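You operate a simulated robot arm through the tools that you are given. There is no shell and no other tool.

You are at the controls of a simulated robot arm. One attempt, no reset.

JOB
Put things in order on the top of the wooden bench. At the end: the blue jack pad stands where the white wiping pad stood; the red brush is on the brown seal carton; the orange sanding block stands on top of the white mirror cover; the white wiping pad stands where the orange sanding block stood; whatever was shut is shut again. Leave all else as you found it, and nothing knocked over.

It is judged by the outcome, as a careful person would: the job done as asked, and still so three seconds after it is handed in. It fails if anything else is knocked over, pushed out of place, dropped, spilled or broken. Lids that push on must go on centred and level and be pressed home; caps that screw on are set level and turned clockwise until they are tight.

ROBOT AND FRAMES
A 7-joint arm with a two-finger parallel gripper, fixed in place. Base frame: the origin is at the foot of the arm, x ahead of it, y to its left, z up; the work surface is at about z = 0. Lengths are in m, angles in degrees, forces in N, time in s.
With the tool pointing down near the work surface it reaches from about 0.24 to 0.62 m from the base axis. Its first joint turns from -66.0 to 66.0 degrees. Payload 2.6 kg.
The tool frame sits at the grasp point between the pads (the TCP): z along the fingers, y along the line on which they close. The tips reach 0.03 m beyond it. The gripper opens to 0.094 m. The fingers are 0.028 m wide and 0.01 m thick; the gripper's body (0.05 by 0.096 m) begins 0.055 m behind the TCP.
Orientation is that of the tool frame in the base frame, as [roll, pitch, yaw] about the fixed x, y, z axes, in that order (R = Rz(yaw) Ry(pitch) Rx(roll)). With the fingers straight down and closing along the base's y, the tool's x points along the base's -x, its y along +y and its z along -z.

CONTROLS
- The arm moves only by the tool nudge_tool. Its argument "increments" is a list of rows, each a list of 3 entries, a list of its own where there are three numbers: the shift along the tool's x, y, z in units of 200 mm (1.0 is 200 mm), then the turn, a rotation vector about the tool's x, y, z in units of 180 degrees (1.0 is 180 degrees), then the finger opening in m, from 0 to 0.094. In form: [[[tx, ty, tz], [wx, wy, wz], gripper], ...]. A call has 1 to 20 rows; each row is the pose to reach, as a shift and turn from the pose commanded when the call began, along the tool's axes at that moment. A call with a number of a shift or a turn outside -1 to 1 is refused whole. Rows are played at 5 a second. More than 0.05 m and 8.6 degrees between two rows, or a gripper value outside its range, and nothing of the call is played. Where a pose cannot be reached the arm comes as near as it can. A force on the tool above 40 N (or 10 N above the force at the start of the call, whichever is more), or a blocked arm, ends the call early, and 0.2 s more pass. Each finger travels about 0.072 m/s and halts on what it meets, pressing with about 29 N; the grip force reading is that of the motor and also rises with nothing between the fingers. The clock runs only during rows and for 0.2 s after the last one: add rows that repeat a pose to give the fingers time. It gives the time, the measured TCP pose, the force on the tool (base axes), the opening and the grip force at its end, in the units of the frame above (readings bear some noise), with the torque about the TCP (base axes, N m) and any sound that the robot's microphone picked up.
- Cameras (640 x 400 px; columns grow to the right, rows downward): "scene" is fixed at [0.0344, 0.4297, 0.5562]; the picture's right is [-0.80, -0.60, 0.00], its down [-0.38, 0.51, -0.77] and it looks along [0.47, -0.62, -0.64] (base axes); focal length 262 px, centre (320, 200). "wrist" rides on the gripper at [0.076, 0.014, -0.102] in the tool frame; the picture's right is [-0.18, 0.98, 0.00], its down [-0.75, -0.14, -0.64] and it looks along [-0.63, -0.12, 0.77] (tool axes); focal length 243 px, centre (320, 200). There is no depth. A picture from a camera that has moved, and an enlarged one, comes with that camera's place and axes in the base frame and with its lens.
- snapshot(camera): a new picture of that camera. The clock stands still meanwhile.
- inspect(camera, box): a new picture of the part [left, top, right, bottom] of that camera's present view, enlarged. The clock stands still meanwhile.
- job_done(): hands the job in; it is judged then, once.

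Nothing tells you positions but the pictures and the camera data. Unless the task says otherwise, let go and move clear before handing in.

The tools are called as name(argument=value, ...) on one line, values as JSON. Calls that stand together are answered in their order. nudge_tool: Moves the arm, as the interface text tells. Its arguments: {"type":"object","properties":{"increments":{"type":"array","items":{"type":"array"}}},"required":["increments"]} The other tools are called the same way: snapshot (camera) takes a picture; inspect (camera, box) takes an enlarged picture of a part of a camera's view; job_done () hands the job in.

At the start:

```text
time_s: 0.0
tool_pos: [0.3057, -0.1937, 0.371]
tcp_rot: [180.0, 0.1, 180.0]
ft_force: [-0.4, 0.0, 0.2]
moment: [0.01, -0.05, 0.0]
gripper_width: 0.094
gripper_force: 0.1
```

scene: 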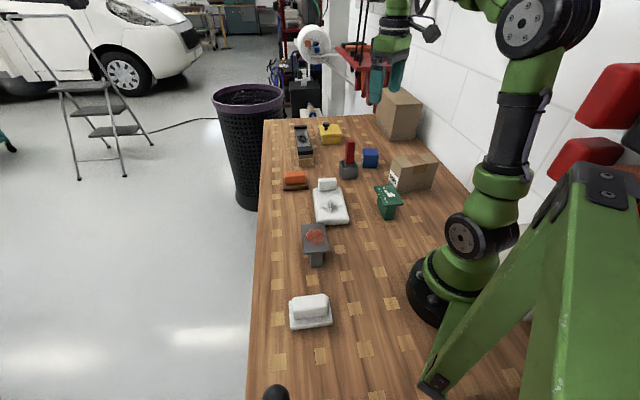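
wrist: 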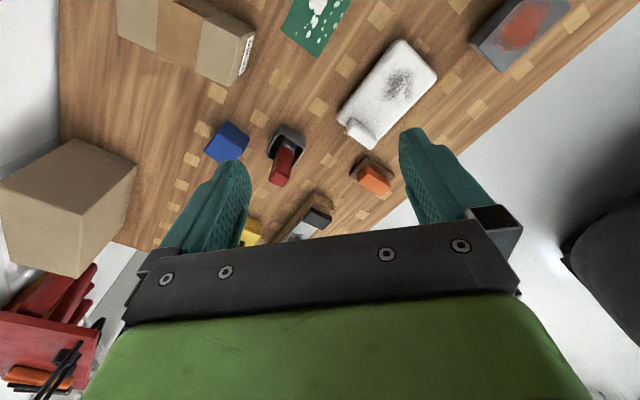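

I see a bench with several small objects: an orange block, a white flat thing with a small white block on it, a blue cube, a red-and-grey item, two cartons, a white block on a white pad, and others. I'll take enlarged views first to identify everything.

inspect(camera="scene", box=[260, 110, 380, 185])

inspect(camera="scene", box=[260, 165, 420, 265])

inspect(camera="scene", box=[250, 260, 410, 360])

inspect(camera="scene", box=[340, 80, 480, 220])

inspect(camera="wrist", box=[190, 100, 430, 250])

inspect(camera="wrist", box=[60, 0, 380, 200])

```text
5.33 times, centred on (320, 148) of scene
camera zoom: at [0.0344, 0.4297, 0.5562], right [-0.8, -0.6, 0.0], down [-0.38, 0.51, -0.77], along [0.47, -0.62, -0.64], focal length 1394 px, centre (320, 480)
```

zoom: 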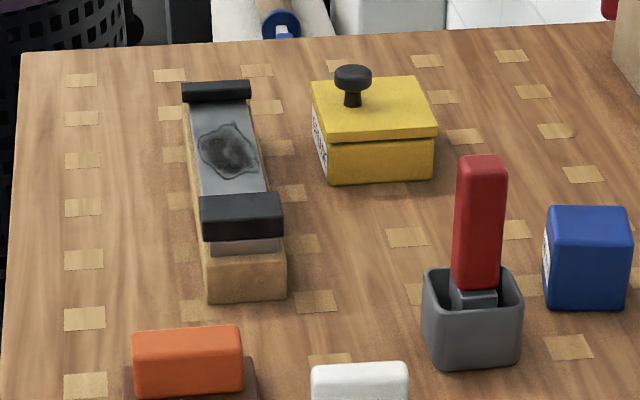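

```text
4.00 times, centred on (340, 215) of scene
camera zoom: at [0.0344, 0.4297, 0.5562], right [-0.8, -0.6, 0.0], down [-0.38, 0.51, -0.77], along [0.47, -0.62, -0.64], focal length 1046 px, centre (240, 140)
```

zoom: 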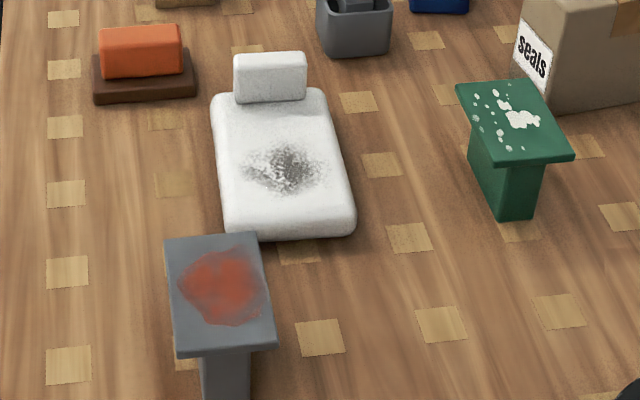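

```text
4.00 times, centred on (330, 310) of scene
camera zoom: at [0.0344, 0.4297, 0.5562], right [-0.8, -0.6, 0.0], down [-0.38, 0.51, -0.77], along [0.47, -0.62, -0.64], focal length 1046 px, centre (280, -240)
```

zoom: 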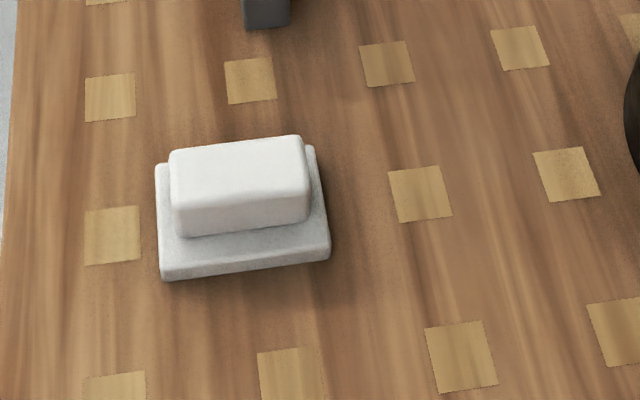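

```text
2.86 times, centred on (410, 150) of scene
camera zoom: at [0.0344, 0.4297, 0.5562], right [-0.8, -0.6, 0.0], down [-0.38, 0.51, -0.77], along [0.47, -0.62, -0.64], focal length 747 px, centre (63, 343)
```

zoom: 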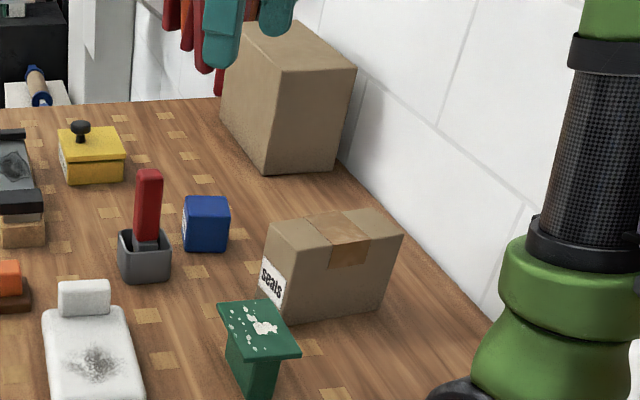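

```text
2.67 times, centred on (310, 175) of wrist
camera zoom: at [0.2294, -0.1795, 0.4732], right [0.18, 0.98, 0.0], down [0.75, -0.14, 0.64], along [0.63, -0.12, -0.77], focal length 647 px, centre (347, 267)
```

zoom: 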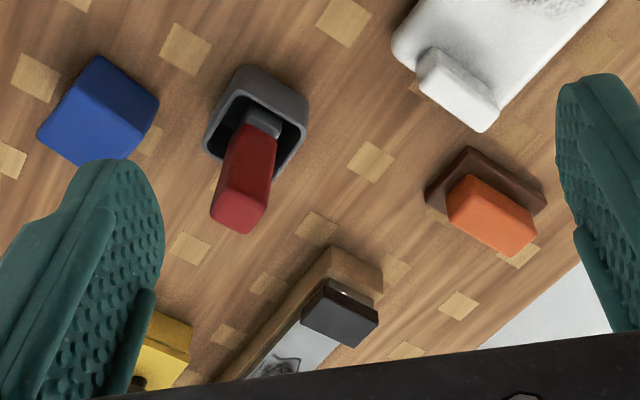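

```text
2.00 times, centred on (220, 100) of wrist
camera zoom: at [0.2294, -0.1795, 0.4732], right [0.18, 0.98, 0.0], down [0.75, -0.14, 0.64], along [0.63, -0.12, -0.77], focal length 485 px, centre (520, 400)
```

zoom: 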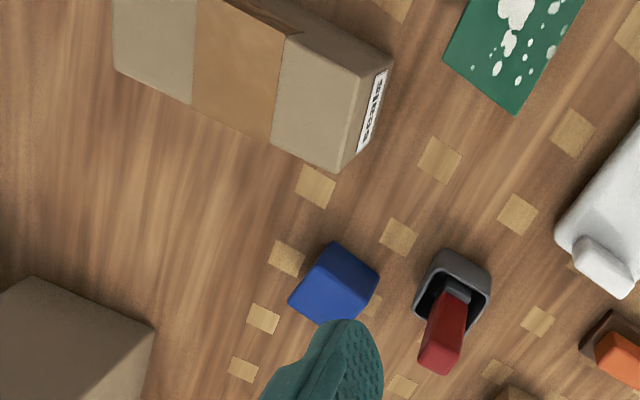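

The scene shows the orange block (about 0.54, -0.11), the white wiping pad (about 0.22, 0.22), the blue pad (about 0.42, -0.42) and the red brush in its cup (about 0.44, -0.29). The seals carton is near (0.25, -0.40) and the mirror cover near (0.38, -0.08). I'll move the arm over the orange block and mirror cover for a closer look.

nudge_tool(increments=[[[-0.1, 0.05, 0.05], [0, 0, 0], 0.094], [[-0.2, 0.1, 0.1], [0, 0, 0], 0.094], [[-0.3, 0.15, 0.2], [0, 0, 0], 0.094], [[-0.4, 0.2, 0.3], [0, 0, 0], 0.094], [[-0.5, 0.27, 0.4], [0, 0, 0], 0.094], [[-0.6, 0.34, 0.5], [0, 0, 0], 0.094], [[-0.7, 0.42, 0.6], [0, 0, 0], 0.094], [[-0.7, 0.42, 0.6], [0, 0, 0], 0.094]])

snapshot(camera="wrist")

snapshot(camera="scene")

```text
time_s: 1.8
tool_pos: [0.4443, -0.1122, 0.2503]
tcp_rot: [180.0, 0.0, 179.9]
ft_force: [0.0, 0.2, 0.6]
moment: [-0.02, 0.02, -0.03]
gripper_width: 0.0939
gripper_force: 0.0
```

```text
taken
camera wrist: at [0.3692, -0.0968, 0.3534], right [0.18, 0.98, 0.0], down [0.75, -0.14, 0.64], along [0.63, -0.12, -0.77], focal length 243 px, centre (320, 200)
```

wrist: 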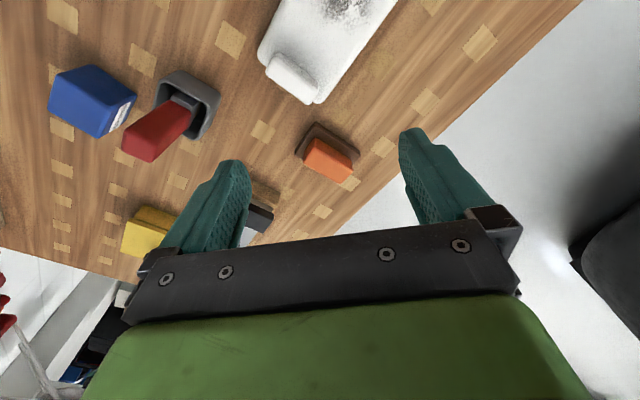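

```text
taken
```

scene: 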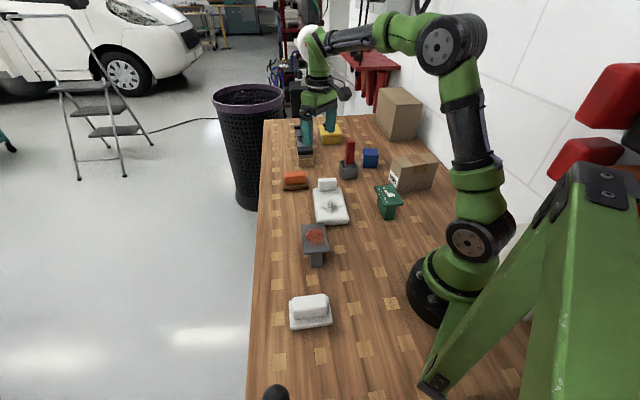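

The bench is rotated about -45° relative to the base frame, and the objects roughly follow it. I'll zoom in on each object from here.

inspect(camera="wrist", box=[280, 110, 376, 194])

inspect(camera="wrist", box=[240, 0, 400, 110])

inspect(camera="wrist", box=[40, 50, 232, 170])

inspect(camera="scene", box=[272, 165, 320, 195])

inspect(camera="scene", box=[300, 170, 364, 230])

inspect(camera="scene", box=[328, 130, 392, 190])

```text
4.76 times, centred on (328, 152) of wrist
camera zoom: at [0.3692, -0.0968, 0.3534], right [0.18, 0.98, 0.0], down [0.75, -0.14, 0.64], along [0.63, -0.12, -0.77], focal length 1155 px, centre (282, 429)
```

zoom: 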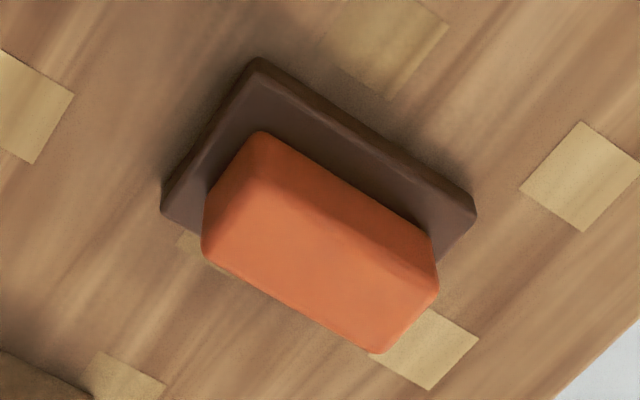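

```text
3.64 times, centred on (320, 55) of wrist
camera zoom: at [0.3692, -0.0968, 0.3534], right [0.18, 0.98, 0.0], down [0.75, -0.14, 0.64], along [0.63, -0.12, -0.77], focal length 882 px, centre (320, 727)
```

zoom: 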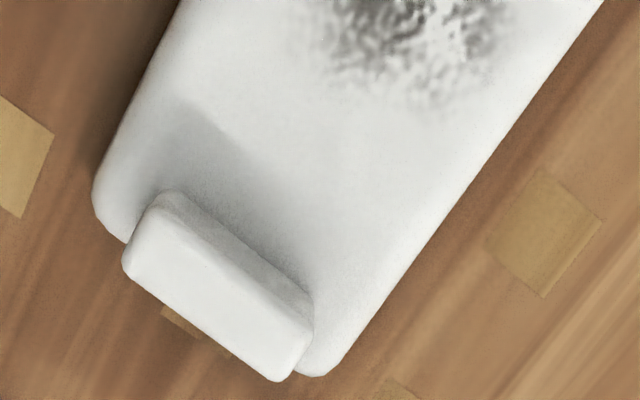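

```text
3.33 times, centred on (136, 110) of wrist
camera zoom: at [0.3692, -0.0968, 0.3534], right [0.18, 0.98, 0.0], down [0.75, -0.14, 0.64], along [0.63, -0.12, -0.77], focal length 809 px, centre (933, 500)
```

zoom: 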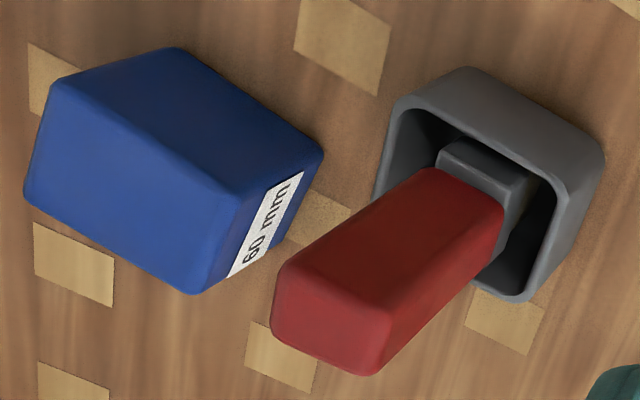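

```text
13.33 times, centred on (296, 180) of scene
camera zoom: at [0.0344, 0.4297, 0.5562], right [-0.8, -0.6, 0.0], down [-0.38, 0.51, -0.77], along [0.47, -0.62, -0.64], focal length 3486 px, centre (640, 467)
```

zoom: 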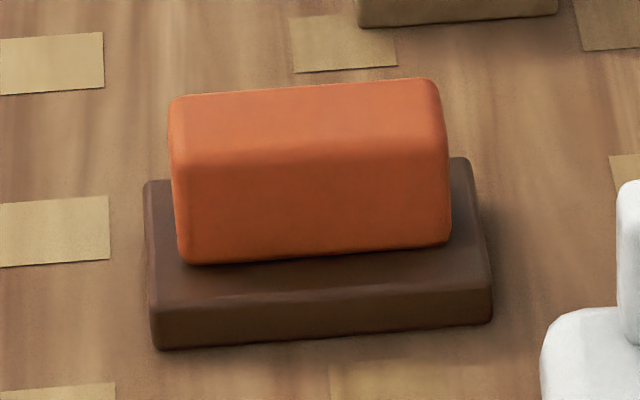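

```text
6.67 times, centred on (332, 200) of scene
camera zoom: at [0.0344, 0.4297, 0.5562], right [-0.8, -0.6, 0.0], down [-0.38, 0.51, -0.77], along [0.47, -0.62, -0.64], focal length 1743 px, centre (240, 200)
```

zoom: 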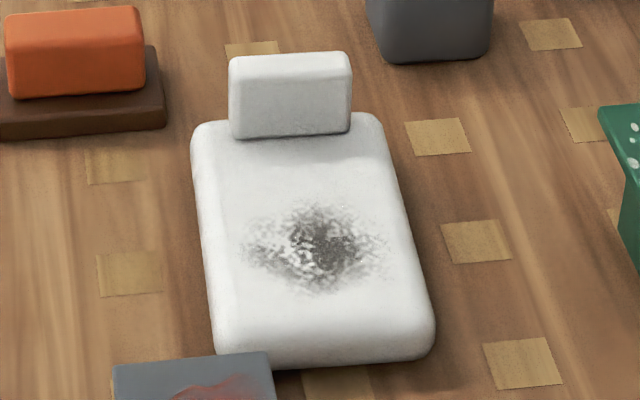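

```text
6.67 times, centred on (360, 160) of scene
camera zoom: at [0.0344, 0.4297, 0.5562], right [-0.8, -0.6, 0.0], down [-0.38, 0.51, -0.77], along [0.47, -0.62, -0.64], focal length 1743 px, centre (53, 467)
```

zoom: 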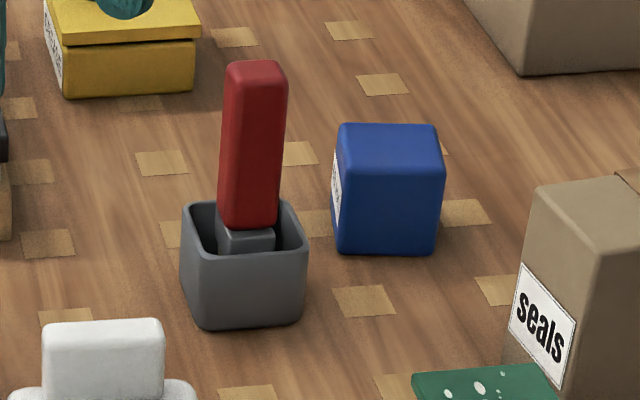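

The orange block's base is about 90 x 60 mm, centred near (0.560, -0.121) with its long side at 45°. It has a grip of about 68 x 28 mm and a top at about 47 mm. I'll hover over it with the fingers turned to close across the narrow grip, then check alignment.

nudge_tool(increments=[[[-0.1, -0.007, 0.08], [0, 0, -0.04], 0.094], [[-0.2, -0.014, 0.16], [0, 0, -0.08], 0.094], [[-0.3, -0.022, 0.24], [0, 0, -0.12], 0.094], [[-0.4, -0.03, 0.32], [0, 0, -0.16], 0.094], [[-0.5, -0.037, 0.4], [0, 0, -0.2], 0.094], [[-0.5785, -0.044, 0.5], [0, 0, -0.25], 0.094], [[-0.5785, -0.044, 0.5], [0, 0, -0.25], 0.094], [[-0.5785, -0.044, 0.5], [0, 0, -0.25], 0.094]])

snapshot(camera="wrist")

inspect(camera="scene", box=[250, 100, 380, 220])

```text
refused: row 6 steps farther than a row can; nothing moved
```

```text
taken
camera wrist: at [0.3692, -0.0968, 0.3534], right [0.18, 0.98, 0.0], down [0.75, -0.14, 0.64], along [0.63, -0.12, -0.77], focal length 243 px, centre (320, 200)
```

wrist: 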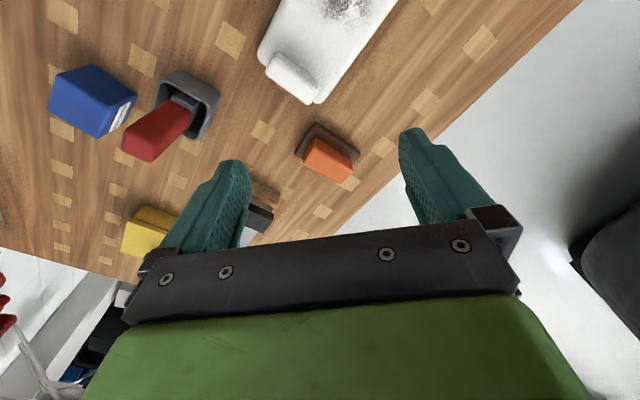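

```text
3.33 times, centred on (315, 160) of scene
camera zoom: at [0.0344, 0.4297, 0.5562], right [-0.8, -0.6, 0.0], down [-0.38, 0.51, -0.77], along [0.47, -0.62, -0.64], focal length 872 px, centre (337, 333)
```

zoom: 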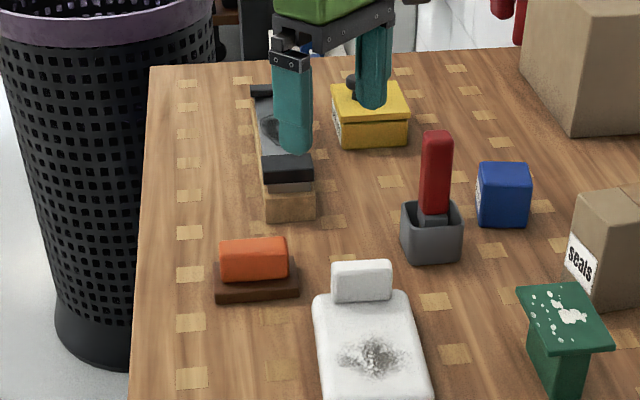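

The call was refused because one row turned 9°, and nothing moved. I'll repeat the same move with even steps.

nudge_tool(increments=[[[-0.08, -0.006, 0.07], [0, 0, -0.036], 0.094], [[-0.165, -0.012, 0.14], [0, 0, -0.072], 0.094], [[-0.25, -0.018, 0.21], [0, 0, -0.108], 0.094], [[-0.33, -0.025, 0.28], [0, 0, -0.144], 0.094], [[-0.41, -0.031, 0.35], [0, 0, -0.18], 0.094], [[-0.49, -0.038, 0.43], [0, 0, -0.216], 0.094], [[-0.5785, -0.044, 0.5], [0, 0, -0.25], 0.094], [[-0.5785, -0.044, 0.5], [0, 0, -0.25], 0.094], [[-0.5785, -0.044, 0.5], [0, 0, -0.25], 0.094]])

snapshot(camera="wrist")

inspect(camera="scene", box=[250, 100, 380, 220])

```text
time_s: 3.8
tool_pos: [0.561, -0.1188, 0.1525]
tcp_rot: [-179.9, 0.0, -135.0]
ft_force: [-1.0, 0.2, 0.2]
moment: [-0.01, 0.04, 0.01]
gripper_width: 0.0941
gripper_force: 0.0
```

```text
taken
camera wrist: at [0.4977, -0.1618, 0.2549], right [-0.57, 0.82, 0.0], down [0.63, 0.43, 0.64], along [0.53, 0.36, -0.77], focal length 243 px, centre (320, 200)
```

wrist: 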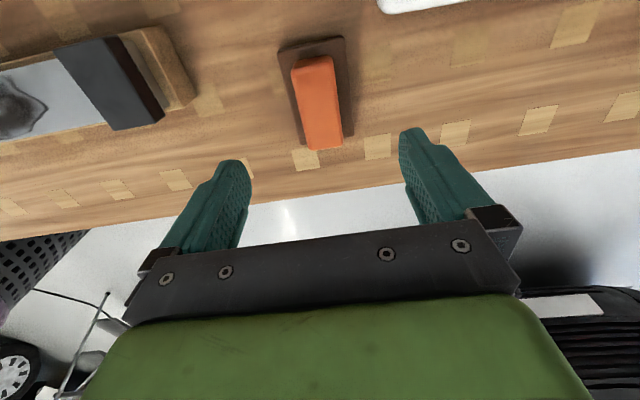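

```text
3.33 times, centred on (315, 160) of scene
camera zoom: at [0.0344, 0.4297, 0.5562], right [-0.8, -0.6, 0.0], down [-0.38, 0.51, -0.77], along [0.47, -0.62, -0.64], focal length 872 px, centre (337, 333)
```

zoom: 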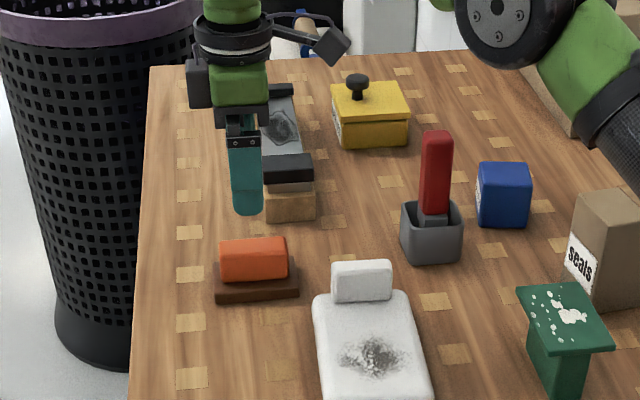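

inspect(camera="wrist", box=[256, 20, 384, 160])

```text
2.86 times, centred on (320, 90) of wrist
camera zoom: at [0.4977, -0.1618, 0.2549], right [-0.57, 0.82, 0.0], down [0.63, 0.43, 0.64], along [0.53, 0.36, -0.77], focal length 693 px, centre (320, 514)
```

zoom: 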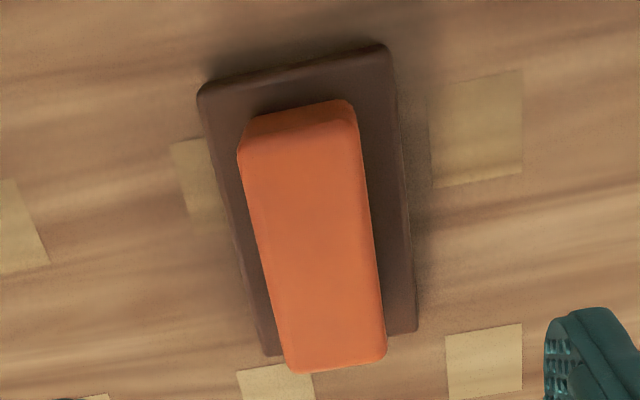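

The base measures (0.5586, -0.1204) with its long side at 44.6°, so the fingers are lined up to within a few mm. I'll descend around the orange grip with the tips staying above the brown base.

nudge_tool(increments=[[[0.005, 0.001, 0.1], [0, 0, 0], 0.094], [[0.01, 0.002, 0.2], [0, 0, 0], 0.094], [[0.0145, 0.0025, 0.3], [0, 0, 0], 0.094], [[0.0145, 0.0025, 0.4], [0, 0, 0], 0.094], [[0.0145, 0.0025, 0.46], [0, 0, 0], 0.094], [[0.0145, 0.0025, 0.505], [0, 0, 0], 0.094], [[0.0145, 0.0025, 0.505], [0, 0, 0], 0.094]])

inspect(camera="scene", box=[260, 130, 340, 210])

snapshot(camera="wrist")

```text
time_s: 5.4
tool_pos: [0.5563, -0.1211, 0.0505]
tcp_rot: [-180.0, 0.1, -135.0]
ft_force: [0.7, 1.0, 0.8]
moment: [-0.02, -0.02, 0.01]
gripper_width: 0.0941
gripper_force: 0.1
```

```text
5.00 times, centred on (300, 170) of scene
camera zoom: at [0.0344, 0.4297, 0.5562], right [-0.8, -0.6, 0.0], down [-0.38, 0.51, -0.77], along [0.47, -0.62, -0.64], focal length 1307 px, centre (420, 350)
```

zoom: 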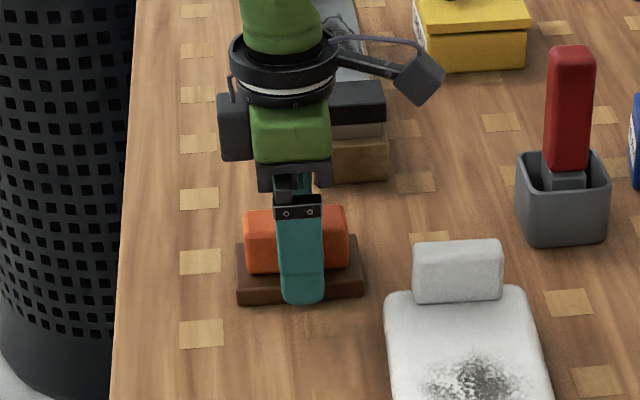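

```text
taken
camera wrist: at [0.4942, -0.1637, 0.1518], right [-0.56, 0.83, 0.0], down [0.63, 0.43, 0.64], along [0.53, 0.36, -0.77], focal length 243 px, centre (320, 200)
```

wrist: 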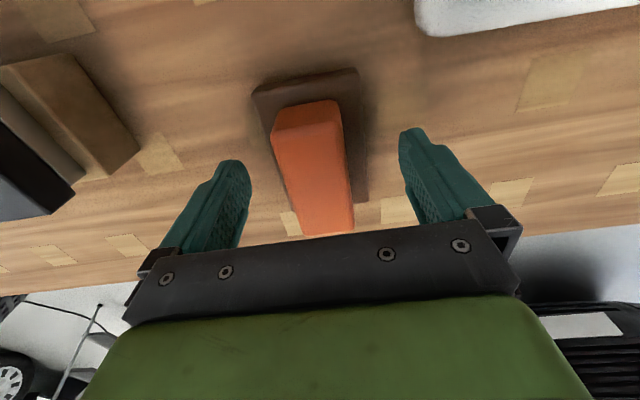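

The fingers straddle the orange grip. I'll close on it, then lift a little and check.

nudge_tool(increments=[[[0, 0, 0], [0, 0, 0], 0.06], [[0, 0, 0], [0, 0, 0], 0.035], [[0, 0, 0], [0, 0, 0], 0.01], [[0, 0, 0], [0, 0, 0], 0.01], [[0, 0, 0], [0, 0, 0], 0.01], [[0, 0, -0.05], [0, 0, 0], 0.01], [[0, 0, -0.1], [0, 0, 0], 0.01], [[0, 0, -0.2], [0, 0, 0], 0.01], [[0, 0, -0.3], [0, 0, 0], 0.01], [[0, 0, -0.4], [0, 0, 0], 0.01], [[0, 0, -0.4], [0, 0, 0], 0.01]])

inspect(camera="scene", box=[260, 110, 340, 190])

snapshot(camera="wrist")

```text
time_s: 7.8
tool_pos: [0.557, -0.1212, 0.1282]
tcp_rot: [179.9, 0.1, -135.0]
ft_force: [-0.5, -0.2, -1.7]
moment: [0.01, -0.01, 0.01]
gripper_width: 0.0382
gripper_force: 29.1
```

```text
5.00 times, centred on (300, 150) of scene
camera zoom: at [0.0344, 0.4297, 0.5562], right [-0.8, -0.6, 0.0], down [-0.38, 0.51, -0.77], along [0.47, -0.62, -0.64], focal length 1307 px, centre (420, 450)
```

zoom: 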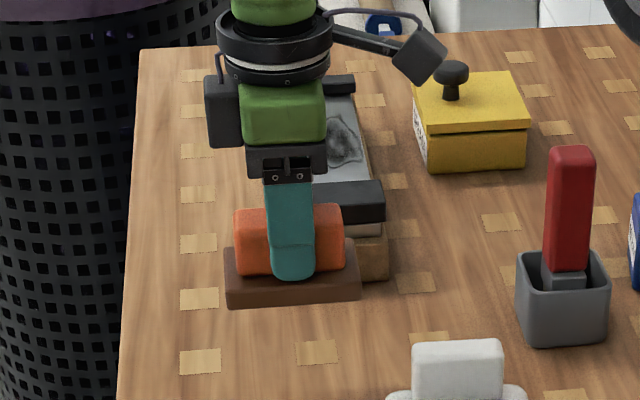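

```text
taken
camera wrist: at [0.4945, -0.1642, 0.2322], right [-0.56, 0.83, 0.0], down [0.63, 0.43, 0.64], along [0.53, 0.36, -0.77], focal length 243 px, centre (320, 200)
```

wrist: 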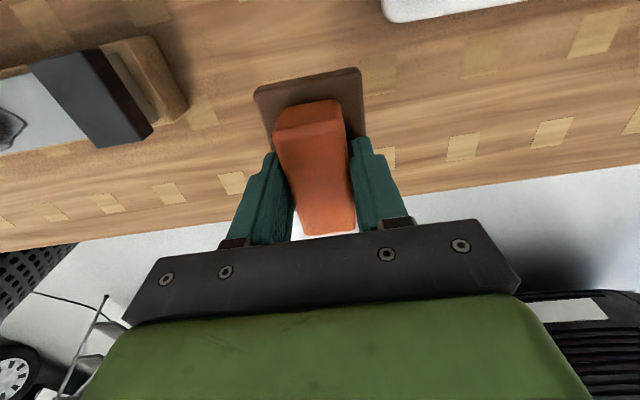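

The orange block is held level. I'll carry it at height to a point above the mirror cover and look again before lowering it.

nudge_tool(increments=[[[0.03, 0.04, -0.12], [0, 0, 0], 0.01], [[0.09, 0.12, -0.24], [0, 0, 0], 0.01], [[0.16, 0.23, -0.35], [0, 0, 0], 0.01], [[0.24, 0.35, -0.35], [0, 0, 0], 0.01], [[0.33, 0.47, -0.35], [0, 0, 0], 0.01], [[0.41, 0.59, -0.35], [0, 0, 0], 0.01], [[0.47, 0.68, -0.35], [0, 0, 0], 0.01], [[0.502, 0.721, -0.35], [0, 0, 0], 0.01], [[0.502, 0.721, -0.35], [0, 0, 0], 0.01]])

snapshot(camera="wrist")

snapshot(camera="scene")

```text
time_s: 9.8
tool_pos: [0.3835, -0.0899, 0.1996]
tcp_rot: [180.0, 0.0, -135.0]
ft_force: [0.3, -0.6, -1.4]
moment: [0.01, 0.02, 0.01]
gripper_width: 0.0377
gripper_force: 29.1
```

```text
taken
camera wrist: at [0.3212, -0.1334, 0.3026], right [-0.56, 0.83, 0.0], down [0.63, 0.43, 0.64], along [0.53, 0.36, -0.77], focal length 243 px, centre (320, 200)
```

wrist: 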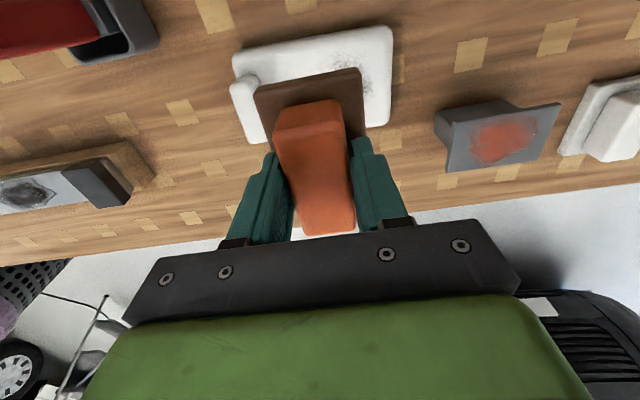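

```text
taken
```

scene: 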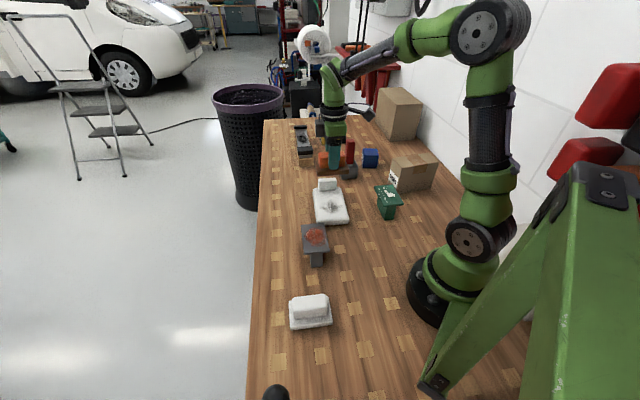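

inspect(camera="wrist", box=[220, 10, 412, 150])

```text
2.86 times, centred on (316, 80) of wrist
camera zoom: at [0.3212, -0.1334, 0.3026], right [-0.56, 0.83, 0.0], down [0.63, 0.43, 0.64], along [0.53, 0.36, -0.77], focal length 693 px, centre (331, 543)
```

zoom: 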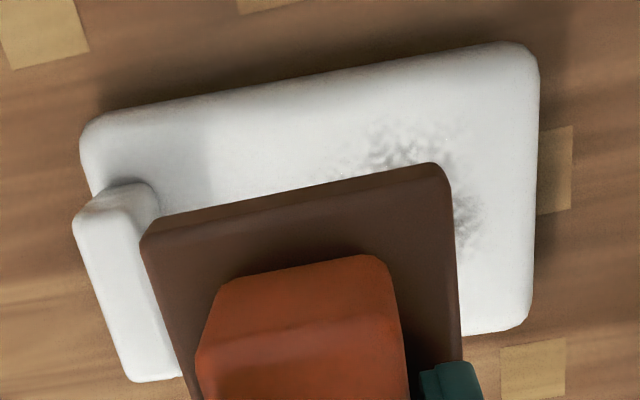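

The cover measures roughly 0.10 x 0.16 m, centred near (0.39, -0.089), with the raised end piece at the far end. The clear flat area is centred near (0.384, -0.086), so I'll shift slightly and descend to just above it.

nudge_tool(increments=[[[-0.007, 0.007, 0.1], [0, 0, 0], 0.01], [[-0.014, 0.014, 0.2], [0, 0, 0], 0.01], [[-0.014, 0.014, 0.3], [0, 0, 0], 0.01], [[-0.014, 0.014, 0.4], [0, 0, 0], 0.01], [[-0.014, 0.014, 0.48], [0, 0, 0], 0.01], [[-0.014, 0.014, 0.54], [0, 0, 0], 0.01], [[-0.014, 0.014, 0.565], [0, 0, 0], 0.01], [[-0.014, 0.014, 0.565], [0, 0, 0], 0.01]])

inspect(camera="scene", box=[290, 150, 370, 230])

snapshot(camera="wrist")

```text
time_s: 11.6
tool_pos: [0.3851, -0.0859, 0.0856]
tcp_rot: [180.0, 0.0, -135.0]
ft_force: [0.8, -0.4, -0.8]
moment: [-0.03, 0.02, 0.0]
gripper_width: 0.0378
gripper_force: 28.6
```

```text
5.00 times, centred on (330, 190) of scene
camera zoom: at [0.0344, 0.4297, 0.5562], right [-0.8, -0.6, 0.0], down [-0.38, 0.51, -0.77], along [0.47, -0.62, -0.64], focal length 1307 px, centre (270, 250)
```

zoom: 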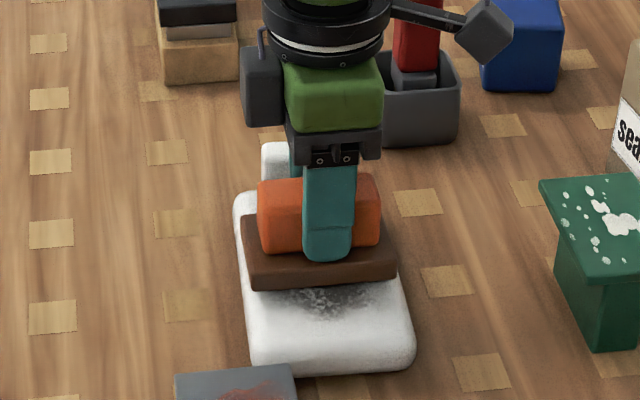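

```text
taken
camera wrist: at [0.3223, -0.1289, 0.1891], right [-0.56, 0.83, 0.0], down [0.63, 0.43, 0.64], along [0.53, 0.36, -0.77], focal length 243 px, centre (320, 200)
```

wrist: 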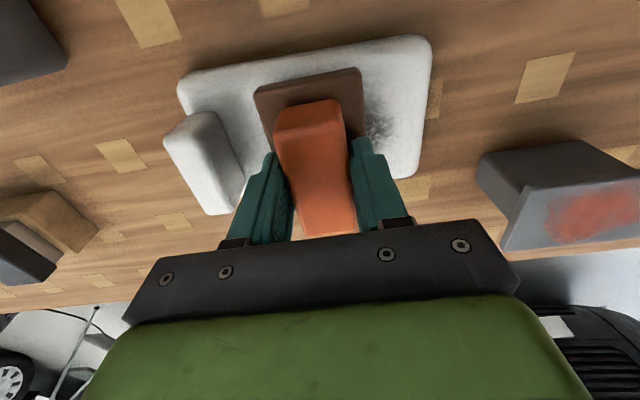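

inspect(camera="wrist", box=[150, 20, 450, 220])

```text
2.00 times, centred on (300, 120) of wrist
camera zoom: at [0.3223, -0.1289, 0.1891], right [-0.56, 0.83, 0.0], down [0.63, 0.43, 0.64], along [0.53, 0.36, -0.77], focal length 485 px, centre (360, 360)
```

zoom: 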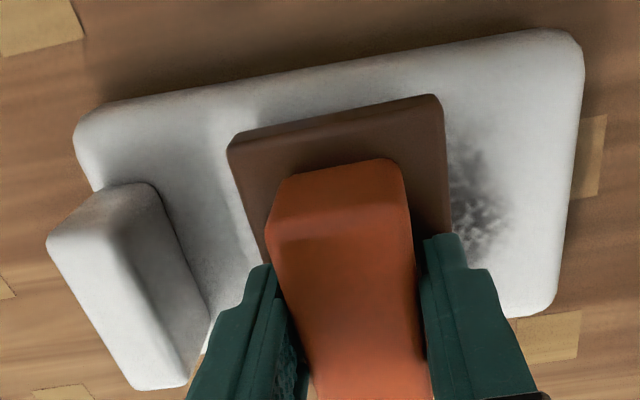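

The block is centred over the flat area, within about 2 mm both ways. I'll lower it in small steps until the contact force shows.

nudge_tool(increments=[[[0, 0, 0.015], [0, 0, 0], 0.01], [[0, 0, 0.03], [0, 0, 0], 0.01], [[0, 0, 0.03], [0, 0, 0], 0.01]])

nudge_tool(increments=[[[0, 0, 0.01], [0, 0, 0], 0.01], [[0, 0, 0.015], [0, 0, 0], 0.01], [[0, 0, 0.015], [0, 0, 0], 0.01]])

```text
time_s: 12.4
tool_pos: [0.385, -0.085, 0.0798]
tcp_rot: [-179.9, 0.0, -135.0]
ft_force: [-0.2, -0.2, -1.7]
moment: [0.0, -0.02, 0.02]
gripper_width: 0.0381
gripper_force: 29.8
```

```text
time_s: 13.2
tool_pos: [0.3868, -0.086, 0.0788]
tcp_rot: [-179.8, 0.1, -135.1]
ft_force: [-6.7, 1.9, 27.3]
moment: [0.01, 0.14, -0.06]
gripper_width: 0.0375
gripper_force: 29.5
```

Contact came at TCP z ≈ 0.079. I'll ease off the pressure, open partly so the fingers stay clear of the raised end piece, and rise straight up.

nudge_tool(increments=[[[0, 0, -0.006], [0, 0, 0], 0.01], [[0, 0, -0.006], [0, 0, 0], 0.01], [[0, 0, -0.006], [0, 0, 0], 0.045], [[0, 0, -0.006], [0, 0, 0], 0.06], [[0, 0, -0.006], [0, 0, 0], 0.06], [[0, 0, -0.006], [0, 0, 0], 0.06], [[0, 0, -0.08], [0, 0, 0], 0.06], [[0, 0, -0.2], [0, 0, 0], 0.06], [[0, 0, -0.35], [0, 0, 0], 0.06], [[0, 0, -0.5], [0, 0, 0], 0.06], [[0, 0, -0.65], [0, 0, 0], 0.06], [[0, 0, -0.65], [0, 0, 0], 0.06]])

snapshot(camera="wrist")

inspect(camera="scene", box=[290, 150, 370, 230])

```text
time_s: 15.8
tool_pos: [0.3864, -0.085, 0.207]
tcp_rot: [180.0, 0.0, -135.1]
ft_force: [0.0, 0.2, -0.2]
moment: [-0.03, 0.02, -0.01]
gripper_width: 0.06
gripper_force: 0.1
```

```text
taken
camera wrist: at [0.3226, -0.1285, 0.3096], right [-0.56, 0.83, 0.0], down [0.63, 0.43, 0.64], along [0.53, 0.36, -0.77], focal length 243 px, centre (320, 200)
```

wrist: 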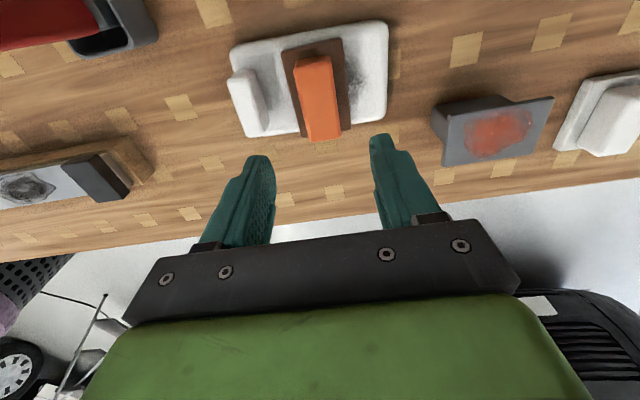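

```text
5.00 times, centred on (330, 190) of scene
camera zoom: at [0.0344, 0.4297, 0.5562], right [-0.8, -0.6, 0.0], down [-0.38, 0.51, -0.77], along [0.47, -0.62, -0.64], focal length 1307 px, centre (270, 250)
```

zoom: 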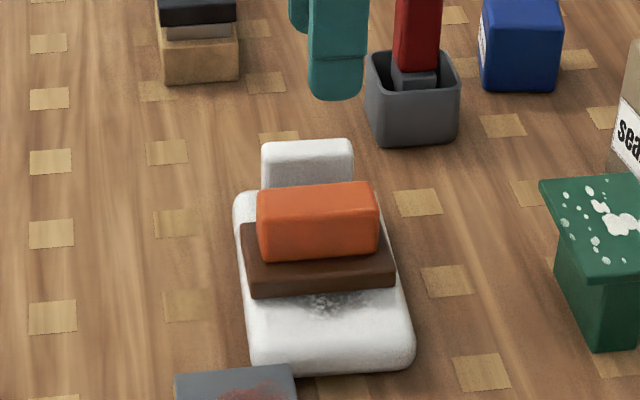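

The orange block stands square and centred on the mirror cover. Next is the white wiping pad; I'll travel high over the grey stand in two legs.

nudge_tool(increments=[[[-0.03, 0.1, -0.05], [0, 0, 0], 0.094], [[-0.07, 0.24, -0.1], [0, 0, 0], 0.094], [[-0.11, 0.38, -0.1], [0, 0, 0], 0.094], [[-0.15, 0.52, -0.1], [0, 0, 0], 0.094], [[-0.19, 0.66, -0.1], [0, 0, 0], 0.094], [[-0.24, 0.828, -0.1], [0, 0, 0], 0.094]])

nudge_tool(increments=[[[-0.04, 0.15, 0], [0, 0, 0], 0.094], [[-0.08, 0.3, 0], [0, 0, 0], 0.094], [[-0.12, 0.45, 0], [0, 0, 0], 0.094], [[-0.16, 0.58, 0], [0, 0, 0], 0.094], [[-0.2, 0.7, 0], [0, 0, 0], 0.094], [[-0.225, 0.78, 0], [0, 0, 0], 0.094], [[-0.24, 0.828, 0], [0, 0, 0], 0.094], [[-0.24, 0.828, 0], [0, 0, 0], 0.094]])

snapshot(camera="wrist")

snapshot(camera="scene")

```text
time_s: 17.2
tool_pos: [0.3016, 0.0653, 0.2278]
tcp_rot: [180.0, -0.1, -135.1]
ft_force: [0.0, 0.0, -0.7]
moment: [-0.01, 0.0, 0.01]
gripper_width: 0.0939
gripper_force: 0.1
```

```text
time_s: 19.0
tool_pos: [0.2193, 0.2153, 0.2275]
tcp_rot: [179.9, -0.1, -135.0]
ft_force: [-0.1, 0.2, -0.1]
moment: [-0.02, 0.02, 0.02]
gripper_width: 0.094
gripper_force: 0.0
```

```text
taken
camera wrist: at [0.1564, 0.1715, 0.3301], right [-0.56, 0.83, 0.0], down [0.63, 0.43, 0.64], along [0.53, 0.36, -0.77], focal length 243 px, centre (320, 200)
```

wrist: 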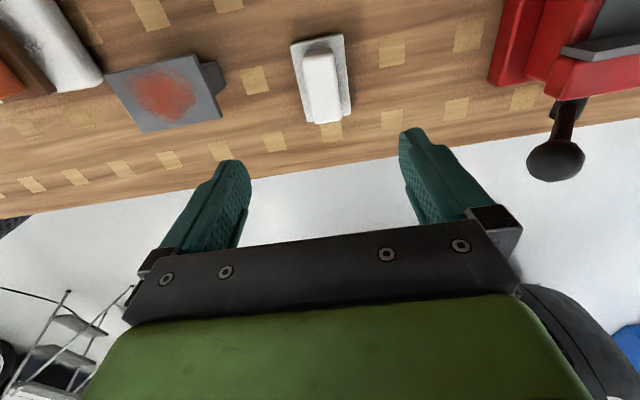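

```text
taken
```

scene: 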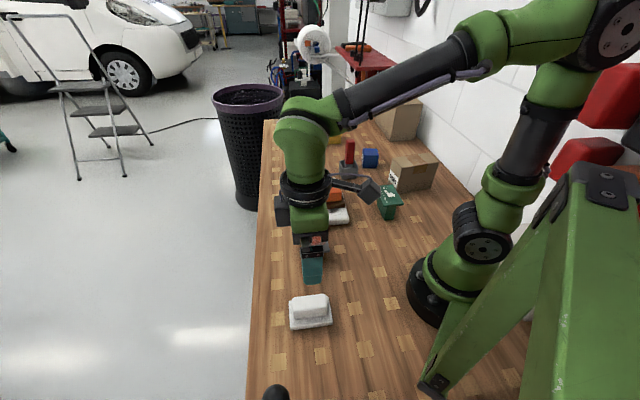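

inspect(camera="wrist", box=[270, 20, 382, 140])

inspect(camera="wrist", box=[90, 20, 250, 150])

```text
3.33 times, centred on (326, 80) of wrist
camera zoom: at [0.1564, 0.1715, 0.3301], right [-0.56, 0.83, 0.0], down [0.63, 0.43, 0.64], along [0.53, 0.36, -0.77], focal length 809 px, centre (300, 600)
```

zoom: 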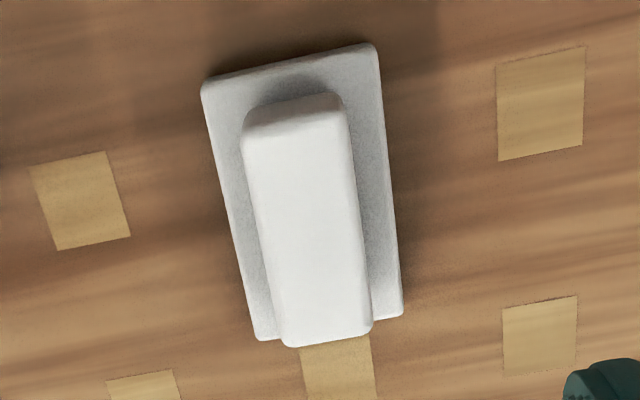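

```text
3.08 times, centred on (170, 85) of wrist
camera zoom: at [0.1564, 0.1715, 0.3301], right [-0.56, 0.83, 0.0], down [0.63, 0.43, 0.64], along [0.53, 0.36, -0.77], focal length 746 px, centre (782, 554)
```

zoom: 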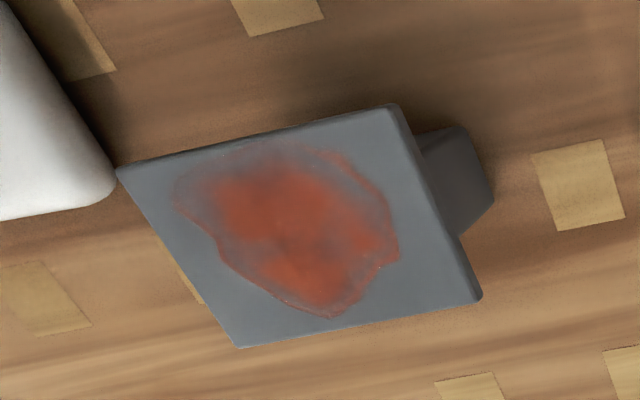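

The white wiping pad is at (0.2193, 0.2203) with its long side at 44.7°, the same form as the sanding block. I'll descend around its grip.

nudge_tool(increments=[[[-0.005, 0.005, 0.12], [0, 0, 0], 0.094], [[-0.01, 0.01, 0.27], [0, 0, 0], 0.094], [[-0.01, 0.01, 0.42], [0, 0, 0], 0.094], [[-0.01, 0.01, 0.57], [0, 0, 0], 0.094], [[-0.01, 0.01, 0.7], [0, 0, 0], 0.094], [[-0.01, 0.01, 0.8], [0, 0, 0], 0.094], [[-0.01, 0.01, 0.86], [0, 0, 0], 0.094], [[-0.01, 0.01, 0.8875], [0, 0, 0], 0.094], [[-0.01, 0.01, 0.8875], [0, 0, 0], 0.094]])

snapshot(camera="wrist")

inspect(camera="scene", box=[260, 250, 380, 350])

```text
time_s: 21.0
tool_pos: [0.2198, 0.2185, 0.0494]
tcp_rot: [-179.9, 0.0, -134.9]
ft_force: [1.0, -0.8, -0.5]
moment: [0.02, 0.01, 0.02]
gripper_width: 0.0938
gripper_force: 0.1
```

```text
taken
camera wrist: at [0.1568, 0.1752, 0.1524], right [-0.56, 0.83, 0.0], down [0.63, 0.43, 0.64], along [0.53, 0.36, -0.77], focal length 243 px, centre (320, 200)
```

wrist: 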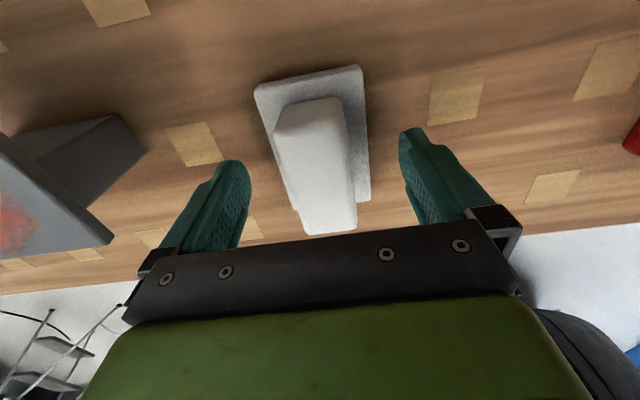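

```text
4.00 times, centred on (320, 300) of scene
camera zoom: at [0.0344, 0.4297, 0.5562], right [-0.8, -0.6, 0.0], down [-0.38, 0.51, -0.77], along [0.47, -0.62, -0.64], focal length 1046 px, centre (320, -200)
```

zoom: 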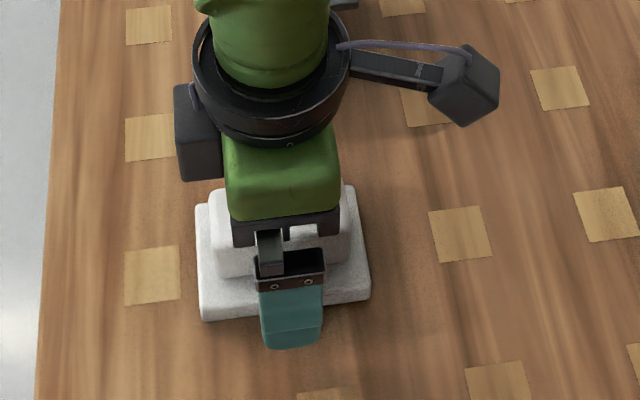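

The view matches the closed grasp on the orange block, so the pad is well centred. I'll close and lift.

nudge_tool(increments=[[[0, 0, 0], [0, 0, 0], 0.06], [[0, 0, 0], [0, 0, 0], 0.035], [[0, 0, 0], [0, 0, 0], 0.01], [[0, 0, 0], [0, 0, 0], 0.01], [[0, 0, 0], [0, 0, 0], 0.01]])

snapshot(camera="wrist")

nudge_tool(increments=[[[0, 0, -0.05], [0, 0, 0], 0.01], [[0, 0, -0.12], [0, 0, 0], 0.01], [[0, 0, -0.25], [0, 0, 0], 0.01], [[0, 0, -0.4], [0, 0, 0], 0.01], [[0, 0, -0.55], [0, 0, 0], 0.01], [[0, 0, -0.7], [0, 0, 0], 0.01], [[0, 0, -0.85], [0, 0, 0], 0.01], [[0, 0, -0.85], [0, 0, 0], 0.01]])

snapshot(camera="wrist")

snapshot(camera="scene")

```text
time_s: 22.2
tool_pos: [0.2194, 0.2183, 0.0502]
tcp_rot: [180.0, 0.1, -135.0]
ft_force: [0.5, 0.8, 0.9]
moment: [0.0, 0.05, -0.03]
gripper_width: 0.0377
gripper_force: 28.7
```

```text
taken
camera wrist: at [0.1569, 0.1753, 0.1526], right [-0.56, 0.83, 0.0], down [0.63, 0.43, 0.64], along [0.53, 0.36, -0.77], focal length 243 px, centre (320, 200)
```

wrist: 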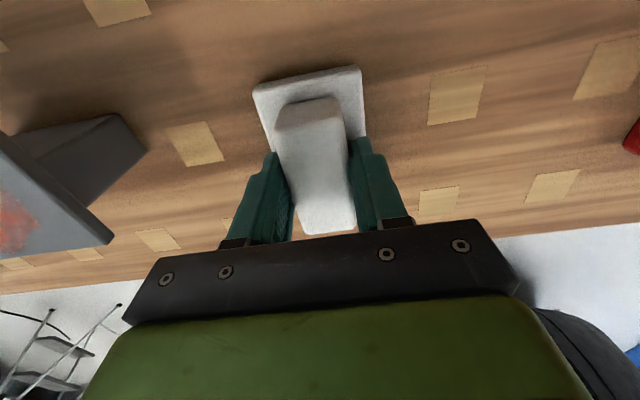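

```text
time_s: 24.0
tool_pos: [0.2189, 0.2187, 0.2193]
tcp_rot: [180.0, 0.1, -135.1]
ft_force: [-0.2, -0.6, -1.7]
moment: [-0.01, 0.0, -0.01]
gripper_width: 0.0375
gripper_force: 28.8
```

```text
taken
camera wrist: at [0.1567, 0.1751, 0.3233], right [-0.56, 0.83, 0.0], down [0.63, 0.43, 0.64], along [0.53, 0.36, -0.77], focal length 243 px, centre (320, 200)
```

wrist: 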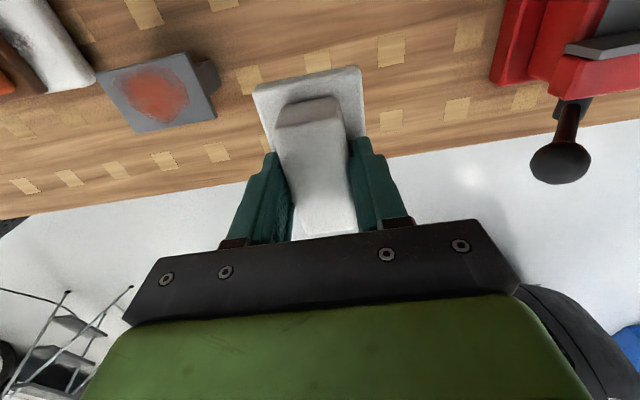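

```text
taken
```

scene: 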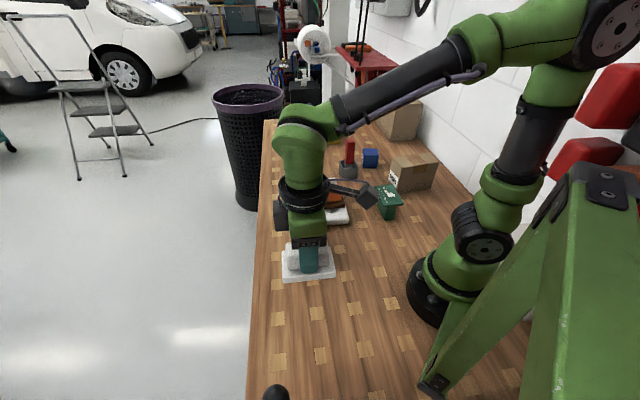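

The pad is held securely, and I've noted where it stood: about (0.219, 0.220). I'll carry it along the bench at height to the orange block's old spot, about (0.559, -0.122).

nudge_tool(increments=[[[0, -0.06, 0], [0, 0, 0], 0.01], [[0, -0.18, 0], [0, 0, 0], 0.01], [[0, -0.33, 0], [0, 0, 0], 0.01], [[0, -0.48, 0], [0, 0, 0], 0.01], [[0, -0.64, 0], [0, 0, 0], 0.01], [[0, -0.8, 0], [0, 0, 0], 0.01]])

nudge_tool(increments=[[[0, -0.13, 0], [0, 0, 0], 0.01], [[0, -0.27, 0], [0, 0, 0], 0.01], [[0, -0.41, 0], [0, 0, 0], 0.01], [[0, -0.55, 0], [0, 0, 0], 0.01], [[0, -0.68, 0], [0, 0, 0], 0.01], [[0, -0.8, 0], [0, 0, 0], 0.01]])

nudge_tool(increments=[[[0, -0.13, 0], [0, 0, 0], 0.01], [[0, -0.27, 0], [0, 0, 0], 0.01], [[0, -0.41, 0], [0, 0, 0], 0.01], [[0, -0.55, 0], [0, 0, 0], 0.01], [[0, -0.67, 0], [0, 0, 0], 0.01], [[0.002, -0.76, 0], [0, 0, 0], 0.01], [[0.004, -0.806, 0], [0, 0, 0], 0.01], [[0.004, -0.806, 0], [0, 0, 0], 0.01]])

snapshot(camera="wrist")

snapshot(camera="scene")

```text
time_s: 25.4
tool_pos: [0.3323, 0.1038, 0.2202]
tcp_rot: [180.0, -0.1, -135.0]
ft_force: [-0.3, 1.2, -1.7]
moment: [-0.02, 0.0, 0.0]
gripper_width: 0.0375
gripper_force: 29.0
```

```text
time_s: 26.8
tool_pos: [0.4444, -0.0065, 0.2213]
tcp_rot: [-180.0, 0.0, -134.9]
ft_force: [0.5, -0.4, 0.1]
moment: [-0.02, 0.01, -0.01]
gripper_width: 0.0375
gripper_force: 29.0
```

```text
time_s: 28.6
tool_pos: [0.5587, -0.1212, 0.2205]
tcp_rot: [180.0, 0.0, -135.0]
ft_force: [0.3, -0.7, -0.7]
moment: [0.03, -0.01, -0.02]
gripper_width: 0.0373
gripper_force: 28.6
```

```text
taken
camera wrist: at [0.495, -0.1649, 0.3225], right [-0.56, 0.83, 0.0], down [0.63, 0.43, 0.64], along [0.53, 0.36, -0.77], focal length 243 px, centre (320, 200)
```

wrist: 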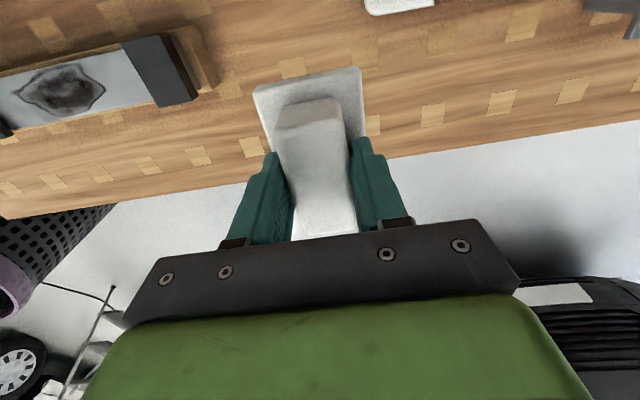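

```text
taken
```

scene: 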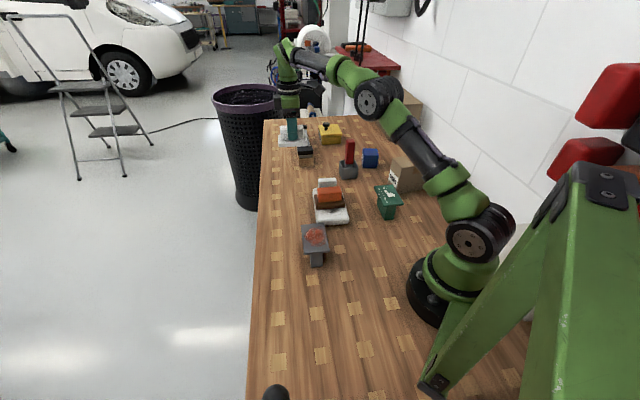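

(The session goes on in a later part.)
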